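You operate a simulated robot arm through the tools that you are given. There is no shell and no other tool. Be economical: measure what you need, move in short steps, check, and stop when the job is done.

Carry out the task below with a simulated robot arm. There is one attempt and no reset: what you move stays moved.

TASK
Put two of the soup tins from the laundry counter on the brown board.
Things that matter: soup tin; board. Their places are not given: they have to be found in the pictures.

It is judged by the outcome, as a careful person would: the job done as asked, and still so three seconds after it is handed in. It fails if anything else is knocked over, pushed out of place, dropped, spilled or broken.

THE ROBOT
A 7-joint arm with a two-finger parallel gripper, fixed in place. Base frame: the origin is at the foot of the arm, x ahead of it, y to its left, z up; the work surface is at about z = 0. Lengths are in mm, angles in rad, forces in N, time in s.
With the tool pointing down near the work surface it reaches from about 240 to 620 mm from the base axis. Its first joint turns from -1.152 to 1.152 rad. Payload 2.6 kg.
Tool frame: the origin (TCP) lies between the finger pads and is the grasp point; the fingertips stand 30 mm ahead of it; z points along the fingers, y is the line along which they close. The gripper opens to 94 mm. The fingers are 28 mm wide and 10 mm thick; the gripper's body (50 by 96 mm) begins 55 mm behind the TCP.
Orientation is that of the tool frame in the base frame, as a unit quaternion [w, x, y, z]. With the fingers straight down and closing along the base's y, the tool's x points along the base's -x, its y along +y and its z along -z.

THE INTERFACE
- The arm moves only by the tool play_rows. Its argument "commands" is a list of rows, each a list of 7 numbers: the shift along the tool's x, y, z in units of 150 mm (1.0 is 150 mm), then the turn, a rotation vector about the tool's x, y, z in units of 60 degrees (1.0 is 60 degrees), then the opening, from 0 (shut) to 1 (fully open). In form: [[x, y, z, rx, ry, rz, hand], ...]. A call has 1 to 12 rows; each row is the pose to reach, as a shift and turn from the pose commanded when the call began, along the tool's axes at that moment. A call with a number of a shift or a turn outside -1 to 1 is refused whole. A row lasts 0.2 s, in which the tool goes at most 50 mm and 0.15 rad; a call with a longer step from one row to the next is refused whole, and so is a gripper value outside its range. A pose out of reach is approached as far as the arm can. The call stops where the force on the tool passes 40 N (or 10 N more than at its start, if that is more) or the arm is blocked; 0.2 s more then pass. The fingers move at their own pace (about 72 mm/s each) and stop on an object; they squeeze with about 41 N. The grip force told is the motor's: it shows also when the fingers shut on nothing. Time passes only in rows, and 0.2 s behind the last, so rows that repeat a pose let the fingers close. It gives the time, the measured TCP pose, the force on the tool (base axes), the opening and the grip force at its end, in the units of the frame above (readings bear some noise), and new pictures: "show" is both (left out), scene, wrist or none.
- Cameras (640 x 400 px; columns grow to the right, rows downward): "scene" is fixed at [31.7, 437.6, 549.6]; the picture's right is [-0.77, -0.64, 0.00], its down [-0.45, 0.54, -0.71] and it looks along [0.46, -0.55, -0.70] (base axes); focal length 276 px, centre (320, 200). "wrist" rides on the gripper at [-37, 0, -58] in the tool frame; the picture's right is [0.00, -1.00, 0.00], its down [0.97, 0.00, -0.24] and it looks along [0.24, 0.00, 0.97] (tool axes); focal length 218 px, centre (320, 200).
- probe_pixels(camera, pixels): for up to 12 pixels [column, row] of the newest picture of that camera ("zoom" is the newest enlarged one), the place [x, y, z] in the base frame of the surface seen there, good to about 2 mm. No time passes.
- inspect(camera, box): a new picture of the part [left, top, right, bottom] of that camera's present view, enlarged. No time passes.
- hand_in(): hands the job in; it is judged then, once.

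Work in short steps. Measure before you move; look again where a grasp or a placing could have gone wrong, and mend it. You have 60 turns and 120 pictures in all, the two below and enlarged ones among them. Open the gripper and draw the arm clear of the work before you hand the job in, unless the task says otherwise; then end with one line.

The tools are called after "Call:" as name(argument=value, ...) on one line, values as JSON. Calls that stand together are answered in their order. play_rows: Moves the arm, as the interface text tells. Its arguments: {"type":"object","properties":{"commands":{"type":"array"},"show":{"type":"string","enum":["both","scene","wrist","none"]}},"required":["commands"]} The other tools are called the same way: probe_pixels (camera, pixels) gives the place of the surface under pixels of a picture; inspect (camera, box) takes an enlarged picture of a part of a camera's view; hand_in () hands the job in.

At the start:

```text
time_s: 0.0
position: [379.3, 8.0, 293.2]
tool_rot: [0.0, 0.0, 1.0, 0.0]
wrist_force: [0.8, -0.1, -1.0]
gripper_width: 94.4
finger_force: 0.1
```

scene: 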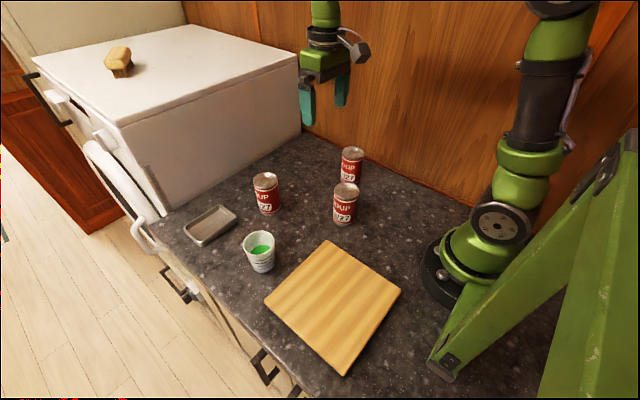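
wrist: 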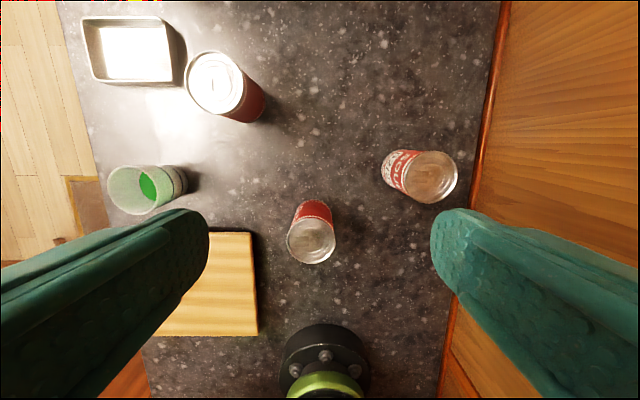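

I see three tins in the scene, at about (266,193), (345,203) and (351,165), with the board around (333,305). I'll measure them all, and enlarge the view.

Call:
probe_pixels(camera="scene", pixels=[[265, 177], [347, 188], [352, 152], [266, 212], [344, 222], [349, 180], [328, 241], [400, 291], [343, 374], [265, 299], [333, 305], [260, 236]])

Call:
inspect(camera="scene", box=[170, 130, 430, 300])

Call:
probe_pixels(camera="wrist", pixels=[[311, 240], [432, 177], [215, 82], [288, 245], [334, 245], [410, 180], [456, 180]])

```text
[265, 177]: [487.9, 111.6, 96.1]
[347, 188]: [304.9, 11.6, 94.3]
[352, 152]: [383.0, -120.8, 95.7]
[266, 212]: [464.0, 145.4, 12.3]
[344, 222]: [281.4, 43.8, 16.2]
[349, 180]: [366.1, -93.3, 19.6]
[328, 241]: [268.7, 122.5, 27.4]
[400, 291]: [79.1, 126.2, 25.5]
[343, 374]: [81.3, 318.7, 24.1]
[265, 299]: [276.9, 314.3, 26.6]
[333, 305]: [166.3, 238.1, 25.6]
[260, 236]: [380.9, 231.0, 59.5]
```

```text
2.35 times, centred on (300, 215) of scene
```

zoom: 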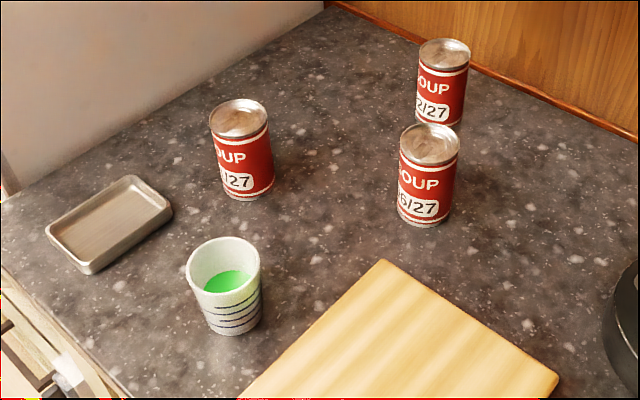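

```text
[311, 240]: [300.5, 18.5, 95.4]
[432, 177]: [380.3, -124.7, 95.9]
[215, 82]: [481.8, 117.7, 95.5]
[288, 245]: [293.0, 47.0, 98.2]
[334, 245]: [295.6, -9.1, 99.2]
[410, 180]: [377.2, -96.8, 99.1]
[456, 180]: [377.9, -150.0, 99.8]
```

Tins stand about 98 mm tall and 56 mm wide: A ≈ (301,17), B ≈ (380,-124) close to the wall, C ≈ (484,115). The board's top is at z≈26, spanning x 80–272 and y 122–316. I'll take A and C, and start by moving above A to refine its centre.

Call:
play_rows(commands=[[0.17, 0.02, 0.2, 0, 0, 0, 1], [0.34, 0.045, 0.4, 0, 0, 0, 1], [0.52, 0.067, 0.6, 0, 0, 0, 1], [0.52, 0.067, 0.62, 0, 0, 0, 1]])

```text
time_s: 1.0
position: [299.9, 18.5, 199.9]
tool_rot: [0.0, 0.001, 1.0, 0.0]
wrist_force: [0.0, 0.2, 0.0]
gripper_width: 93.9
finger_force: 0.0
```

scene: 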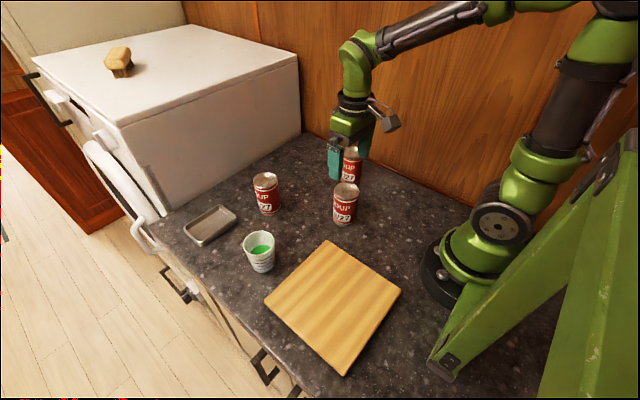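
wrist: 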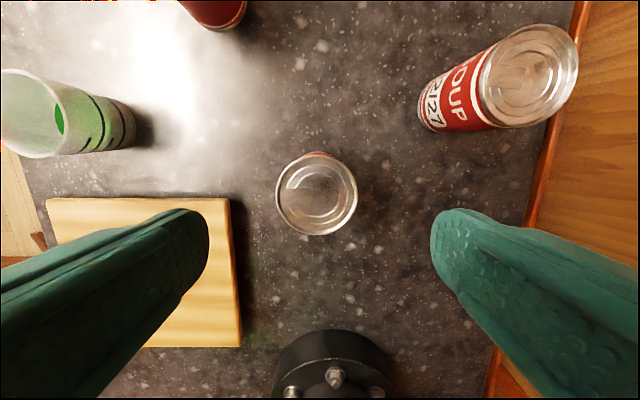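

A's top is centred at about (316,193) in the wrist picture, so I'll measure its edges and centre.

Call:
probe_pixels(camera="wrist", pixels=[[316, 194], [279, 194], [353, 194], [316, 160], [316, 230]])

```text
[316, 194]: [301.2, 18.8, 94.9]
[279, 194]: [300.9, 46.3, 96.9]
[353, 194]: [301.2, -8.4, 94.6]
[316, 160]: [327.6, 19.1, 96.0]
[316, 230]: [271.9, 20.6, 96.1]
```

A's centre is at (300.5, 19) and the tool is already over it. I'll go straight down to z≈66 and close.

Call:
play_rows(commands=[[0, 0.003, 0.25, 0, 0, 0, 1], [0, 0.003, 0.5, 0, 0, 0, 1], [0, 0.003, 0.7, 0, 0, 0, 1], [0, 0.003, 0.893, 0, 0, 0, 1], [0, 0.003, 0.893, 0, 0, 0, 0.5], [0, 0.003, 0.893, 0, 0, 0, 0.4], [0, 0.003, 0.893, 0, 0, 0, 0.4], [0, 0.003, 0.893, 0, 0, 0, 0.4]])

```text
time_s: 2.8
position: [302.7, 18.7, 67.1]
tool_rot: [0.0, 0.0, 1.0, -0.001]
wrist_force: [-0.1, -0.1, -0.1]
gripper_width: 61.0
finger_force: 41.2
```

scene: 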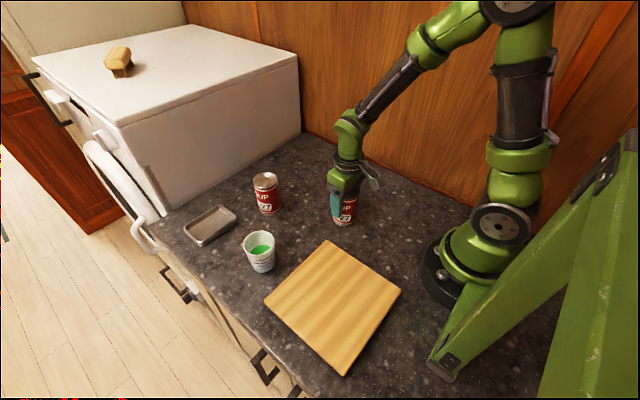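
wrist: 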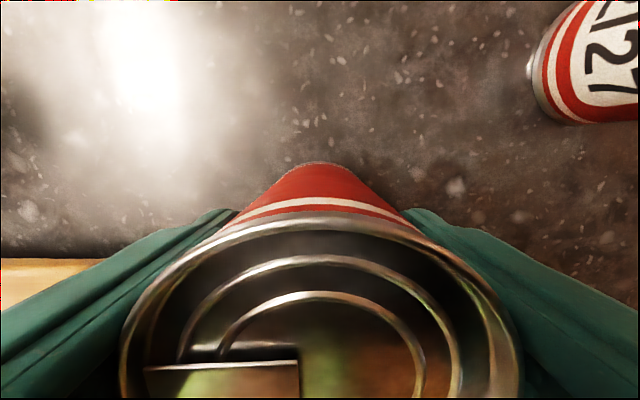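

The grip holds at 61 mm and 41 N. I'll lift 100 mm and start moving across toward the board.

Call:
play_rows(commands=[[0, 0, -0.2, 0, 0, 0, 0.3], [0, 0, -0.45, 0, 0, 0, 0.3], [0, 0, -0.67, 0, 0, 0, 0.3], [0.1, 0.2, -0.67, 0, 0, 0, 0.3], [0.2, 0.4, -0.67, 0, 0, 0, 0.3], [0.3, 0.6, -0.67, 0, 0, 0, 0.3], [0.4, 0.8, -0.67, 0, 0, 0, 0.3], [0.4, 0.8, -0.67, 0, 0, 0, 0.3]])

```text
time_s: 4.6
position: [238.7, 139.0, 168.7]
tool_rot: [0.0, 0.0, 1.0, 0.0]
wrist_force: [0.1, -0.2, -3.8]
gripper_width: 61.0
finger_force: 41.6
```

scene: 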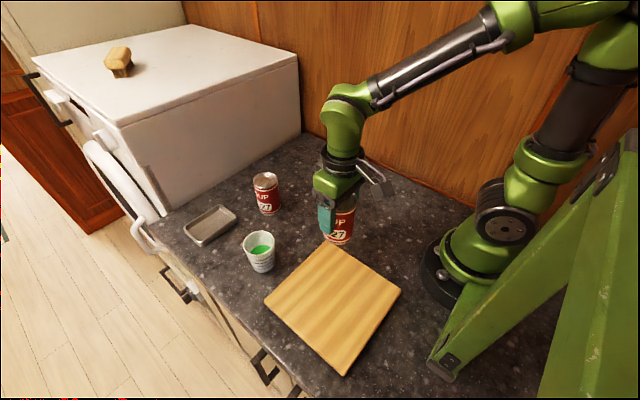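
wrist: 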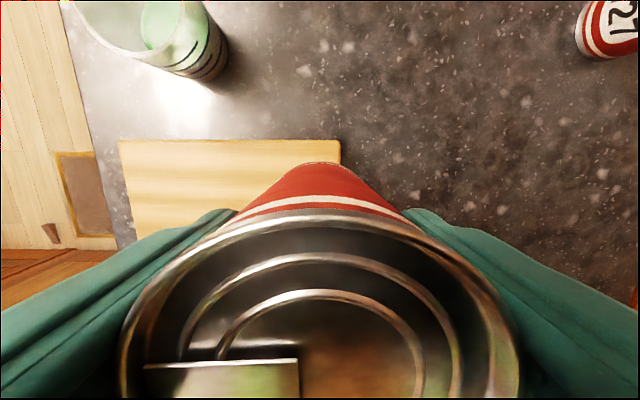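

The tin is held and is at the board's edge. I'll go on to (206,262), then down to just above the board.

Call:
play_rows(commands=[[0.055, 0.2, 0, 0, 0, 0, 0.3], [0.11, 0.41, 0, 0, 0, 0, 0.3], [0.165, 0.62, 0, 0, 0, 0, 0.3], [0.22, 0.82, 0, 0, 0, 0, 0.3], [0.22, 0.82, 0.15, 0, 0, 0, 0.3], [0.22, 0.82, 0.3, 0, 0, 0, 0.3], [0.22, 0.82, 0.42, 0, 0, 0, 0.3], [0.22, 0.82, 0.46, 0, 0, 0, 0.3], [0.22, 0.82, 0.46, 0, 0, 0, 0.3]])

```text
time_s: 6.6
position: [208.6, 262.1, 97.6]
tool_rot: [0.0, 0.0, 1.0, 0.0]
wrist_force: [-0.2, -0.9, -3.6]
gripper_width: 60.4
finger_force: 41.0
```

scene: 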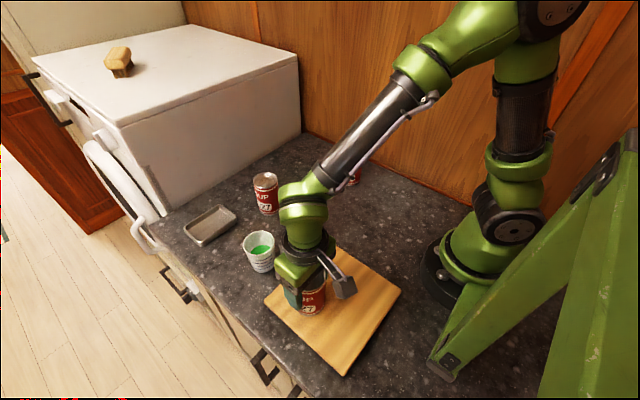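
wrist: 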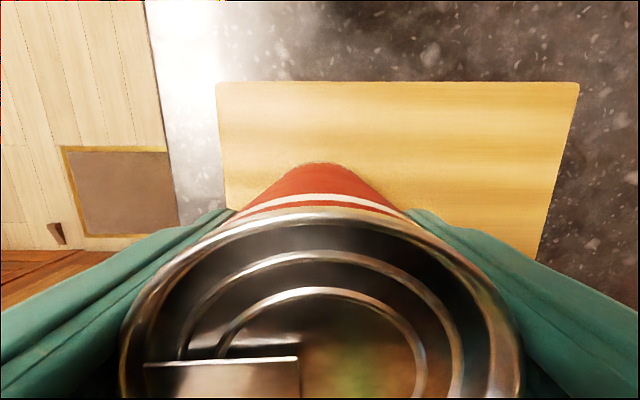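

The tin's base is about 4 mm above the board and well inside its edges. I'll lower it slowly until it touches.

Call:
play_rows(commands=[[0, 0, 0.012, 0, 0, 0, 0.3], [0, 0, 0.022, 0, 0, 0, 0.3], [0, 0, 0.03, 0, 0, 0, 0.3], [0, 0, 0.03, 0, 0, 0, 0.3]], show="none")

```text
time_s: 7.6
position: [208.8, 263.2, 92.7]
tool_rot: [0.0, 0.002, 1.0, -0.001]
wrist_force: [-1.6, -2.7, 6.9]
gripper_width: 60.4
finger_force: 40.8
stopped in row 4: the force on the tool passed its limit (the readings are from after the stop); the commanded pose is now the measured one
```

The force changed from -3.6 to +6.9, so it is resting on the board. I'll open and rise straight up.

Call:
play_rows(commands=[[0, 0, 0, 0, 0, 0, 0.7], [0, 0, 0, 0, 0, 0, 1], [0, 0, 0, 0, 0, 0, 1], [0, 0, -0.1, 0, 0, 0, 1], [0, 0, -0.3, 0, 0, 0, 1], [0, 0, -0.6, 0, 0, 0, 1], [0, 0, -0.9, 0, 0, 0, 1]])

```text
time_s: 9.2
position: [208.4, 263.5, 227.0]
tool_rot: [0.0, 0.002, 1.0, 0.0]
wrist_force: [-0.1, 0.8, -0.4]
gripper_width: 94.0
finger_force: 0.1
```

scene: 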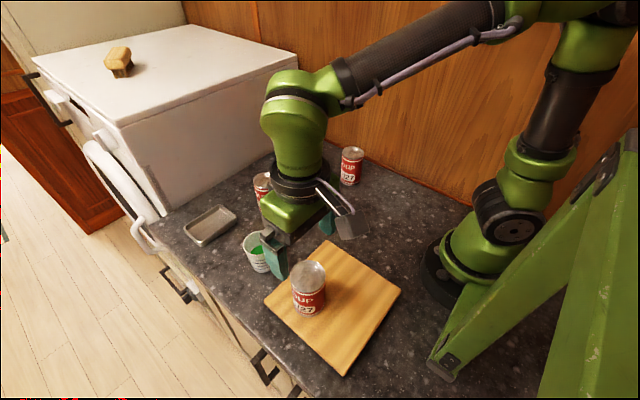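
wrist: 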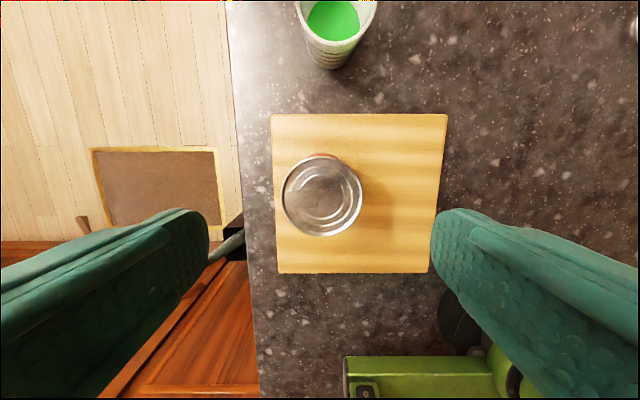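

The tin stands upright on the board. Next I'll travel high toward tin C, in two calls.

Call:
play_rows(commands=[[-0.25, -0.13, 0, 0, 0, 0, 1], [-0.5, -0.26, 0, 0, 0, 0, 1], [-0.75, -0.4, 0, 0, 0, 0, 1], [-1, -0.53, 0, 0, 0, 0, 1], [-1, -0.65, 0, 0, 0, 0, 1]], show="none")

Call:
play_rows(commands=[[-0.25, -0.1, 0, 0, 0, 0, 1], [-0.5, -0.2, 0.05, 0, 0, 0, 1], [-0.7, -0.28, 0.1, 0, 0, 0, 1], [-0.83, -0.34, 0.17, 0, 0, 0, 1], [-0.83, -0.34, 0.17, 0, 0, 0, 1]])

```text
time_s: 10.4
position: [358.3, 165.1, 228.7]
tool_rot: [0.001, 0.001, 1.0, -0.001]
wrist_force: [0.0, -0.5, -0.1]
gripper_width: 94.4
finger_force: 0.1
```

```text
time_s: 11.6
position: [484.7, 115.5, 203.4]
tool_rot: [0.0, 0.002, 1.0, 0.0]
wrist_force: [-0.2, 0.5, 0.6]
gripper_width: 94.0
finger_force: 0.0
```

scene: 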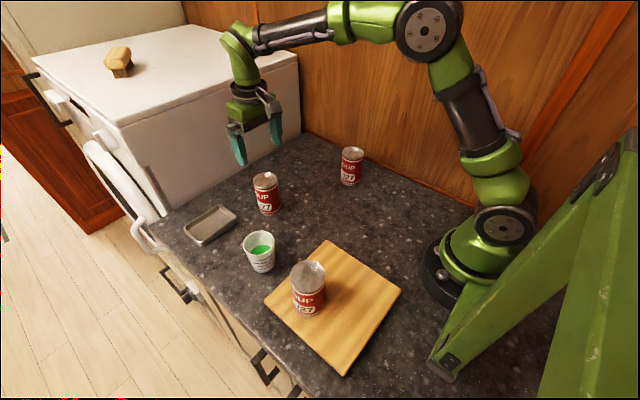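
wrist: 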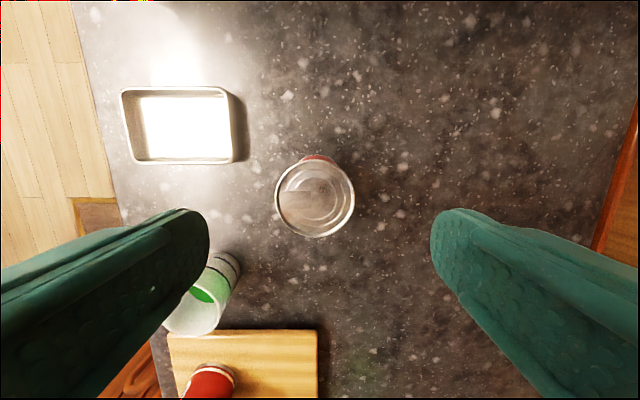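

Tin C's top is centred at (314,198). I'll measure it before descending.

Call:
probe_pixels(camera="wrist", pixels=[[314, 198], [278, 198], [351, 198], [314, 163], [314, 234], [236, 130]])

```text
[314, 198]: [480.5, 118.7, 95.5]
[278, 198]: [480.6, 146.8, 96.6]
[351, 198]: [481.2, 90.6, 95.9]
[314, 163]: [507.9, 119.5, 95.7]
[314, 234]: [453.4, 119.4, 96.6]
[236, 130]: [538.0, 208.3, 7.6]
```

C's centre is (480.7, 119), and the tray's nearest edge at y≈208 is clear of the fingers. I'll make the small correction, descend and grip.

Call:
play_rows(commands=[[0.023, 0.023, 0.1, 0, 0, 0, 1], [0.023, 0.023, 0.35, 0, 0, 0, 1], [0.023, 0.023, 0.6, 0, 0, 0, 1], [0.023, 0.023, 0.8, 0, 0, 0, 1], [0.023, 0.023, 0.91, 0, 0, 0, 1], [0.023, 0.023, 0.91, 0, 0, 0, 0.5], [0.023, 0.023, 0.91, 0, 0, 0, 0.3], [0.023, 0.023, 0.91, 0, 0, 0, 0.3], [0.023, 0.023, 0.91, 0, 0, 0, 0.3]])

```text
time_s: 13.6
position: [479.2, 118.7, 65.5]
tool_rot: [0.0, 0.002, 1.0, 0.001]
wrist_force: [0.1, 0.5, -0.7]
gripper_width: 59.9
finger_force: 41.0
```

scene: 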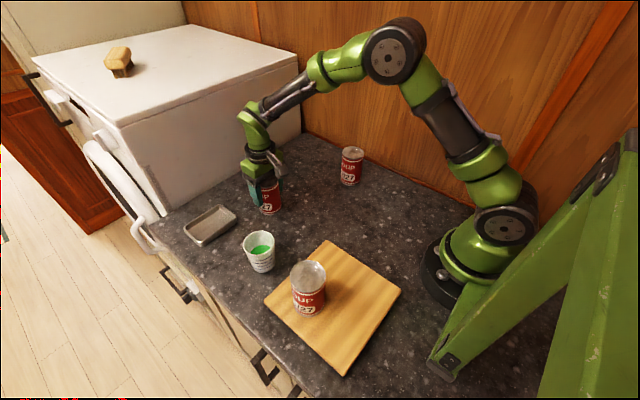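
wrist: 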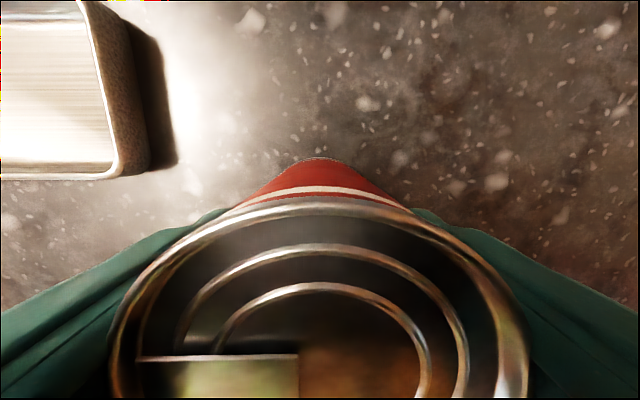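

The second tin is gripped. I'll lift it 105 mm and carry it along y≈105, well clear of the cup.

Call:
play_rows(commands=[[0, 0, -0.2, 0, 0, 0, 0.3], [0, 0, -0.45, 0, 0, 0, 0.3], [0, 0, -0.7, 0, 0, 0, 0.3], [0.2, -0.1, -0.7, 0, 0, 0, 0.3], [0.4, -0.1, -0.7, 0, 0, 0, 0.3], [0.6, -0.1, -0.7, 0, 0, 0, 0.3], [0.8, -0.1, -0.7, 0, 0, 0, 0.3], [1, -0.1, -0.7, 0, 0, 0, 0.3], [1, -0.1, -0.7, 0, 0, 0, 0.3]], show="scene")

```text
time_s: 15.6
position: [330.3, 99.5, 171.1]
tool_rot: [0.001, 0.003, 1.0, 0.0]
wrist_force: [-0.3, 0.5, -3.5]
gripper_width: 60.1
finger_force: 41.2
```

scene: 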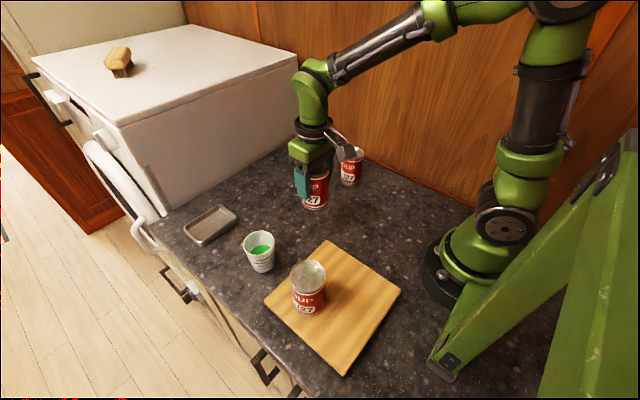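

The tin is held at z 171. I'll carry it to (225,159) over the free half of the board and lower it to about 4 mm above.

Call:
play_rows(commands=[[0.2, 0.1, 0, 0, 0, 0, 0.3], [0.4, 0.22, 0, 0, 0, 0, 0.3], [0.6, 0.33, 0, 0, 0, 0, 0.3], [0.7, 0.395, 0, 0, 0, 0, 0.3], [0.7, 0.395, 0.15, 0, 0, 0, 0.3], [0.7, 0.395, 0.3, 0, 0, 0, 0.3], [0.7, 0.395, 0.43, 0, 0, 0, 0.3], [0.7, 0.395, 0.49, 0, 0, 0, 0.3], [0.7, 0.395, 0.49, 0, 0, 0, 0.3]])

```text
time_s: 17.6
position: [224.4, 160.1, 97.5]
tool_rot: [0.001, 0.001, 1.0, 0.0]
wrist_force: [-0.5, 0.2, -2.7]
gripper_width: 60.0
finger_force: 41.2
```

scene: 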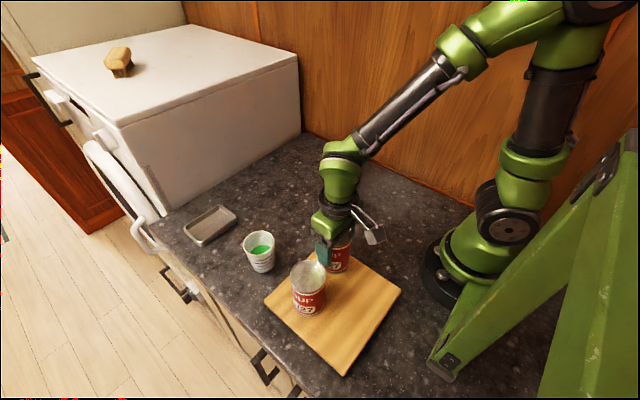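
wrist: 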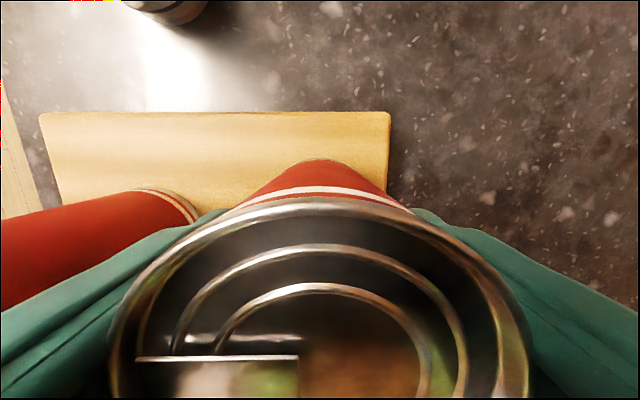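

The tin is inside the board edge and about 35 mm from the first one. I'll lower it slowly to contact.

Call:
play_rows(commands=[[0, 0.015, 0.012, 0, 0, 0, 0.3], [0, 0.015, 0.022, 0, 0, 0, 0.3], [0, 0.015, 0.03, 0, 0, 0, 0.3], [0, 0.015, 0.034, 0, 0, 0, 0.3]], show="none")

```text
time_s: 18.6
position: [225.0, 163.6, 92.4]
tool_rot: [-0.001, 0.002, 1.0, 0.0]
wrist_force: [0.1, -0.1, -2.7]
gripper_width: 60.3
finger_force: 40.9
```

There is still no contact (-2.7 N), so I'll go down a little further.

Call:
play_rows(commands=[[0, 0, 0.007, 0, 0, 0, 0.3], [0, 0, 0.014, 0, 0, 0, 0.3], [0, 0, 0.02, 0, 0, 0, 0.3], [0, 0, 0.026, 0, 0, 0, 0.3]], show="none")

```text
time_s: 19.1
position: [225.5, 164.1, 92.7]
tool_rot: [0.002, 0.003, 1.0, 0.0]
wrist_force: [-3.4, -0.7, 7.0]
gripper_width: 60.1
finger_force: 40.7
stopped in row 2: the force on the tool passed its limit (the readings are from after the stop); the commanded pose is now the measured one
```

It has touched down. I'll open partway, so the finger stays clear of the first tin, and rise straight up.

Call:
play_rows(commands=[[0, 0, 0, 0, 0, 0, 0.75], [0, 0, 0, 0, 0, 0, 0.85], [0, 0, 0, 0, 0, 0, 0.85], [0, 0, -0.1, 0, 0, 0, 0.85], [0, 0, -0.3, 0, 0, 0, 0.85], [0, 0, -0.6, 0, 0, 0, 0.85], [0, 0, -0.9, 0, 0, 0, 0.85]])

Call:
play_rows(commands=[[-0.25, -0.2, 0, 0, 0, 0, 1], [-0.5, -0.4, 0, 0, 0, 0, 1], [-0.75, -0.6, -0.1, 0, 0, 0, 1], [-0.9, -0.8, -0.2, 0, 0, 0, 1], [-0.9, -0.8, -0.2, 0, 0, 0, 1]])

```text
time_s: 20.7
position: [226.4, 162.2, 226.2]
tool_rot: [0.0, 0.003, 1.0, -0.001]
wrist_force: [0.2, 0.4, 0.0]
gripper_width: 79.4
finger_force: 0.0
```

scene: 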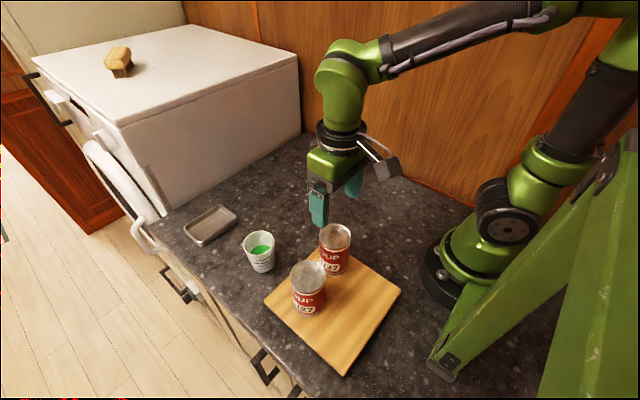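
wrist: 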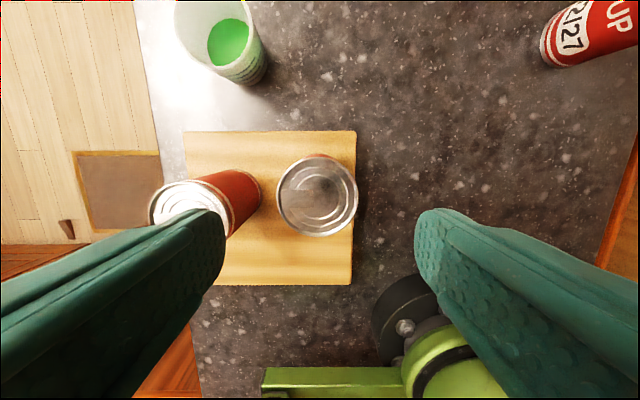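

```text
refused: row 3 steps farther than a row can; nothing moved
```

Both tins stand upright on the board, and the third tin, cup and tray haven't moved. The retreat was refused because one step was too long, so I'll repeat it with shorter steps.

Call:
play_rows(commands=[[0, 0, -0.2, 0, 0, 0, 0.85], [-0.2, -0.15, -0.3, 0, 0, 0, 1], [-0.4, -0.3, -0.35, 0, 0, 0, 1], [-0.6, -0.45, -0.4, 0, 0, 0, 1], [-0.75, -0.6, -0.4, 0, 0, 0, 1], [-0.75, -0.6, -0.4, 0, 0, 0, 1]], show="scene")

```text
time_s: 22.1
position: [340.7, 71.1, 287.8]
tool_rot: [0.002, 0.002, 1.0, 0.0]
wrist_force: [-0.1, 0.2, 0.4]
gripper_width: 94.0
finger_force: 0.1
```

scene: 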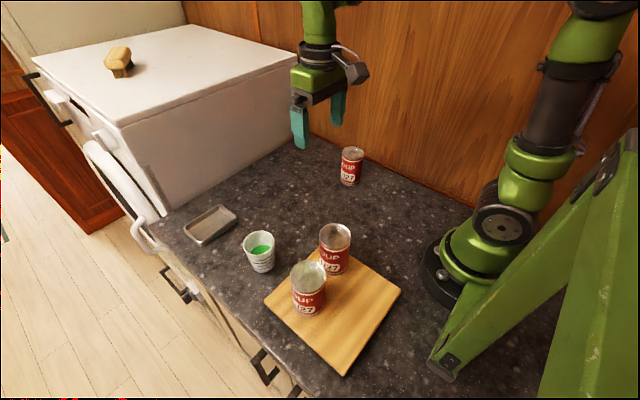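

The arm is clear, both tins are standing on the board and nothing else has moved, so I'm handing in.

Call:
hand_in()

```text
The job is handed in.
```

Two soup tins are standing upright on the brown board, and the third tin, the cup and the tray are where they were at the start.
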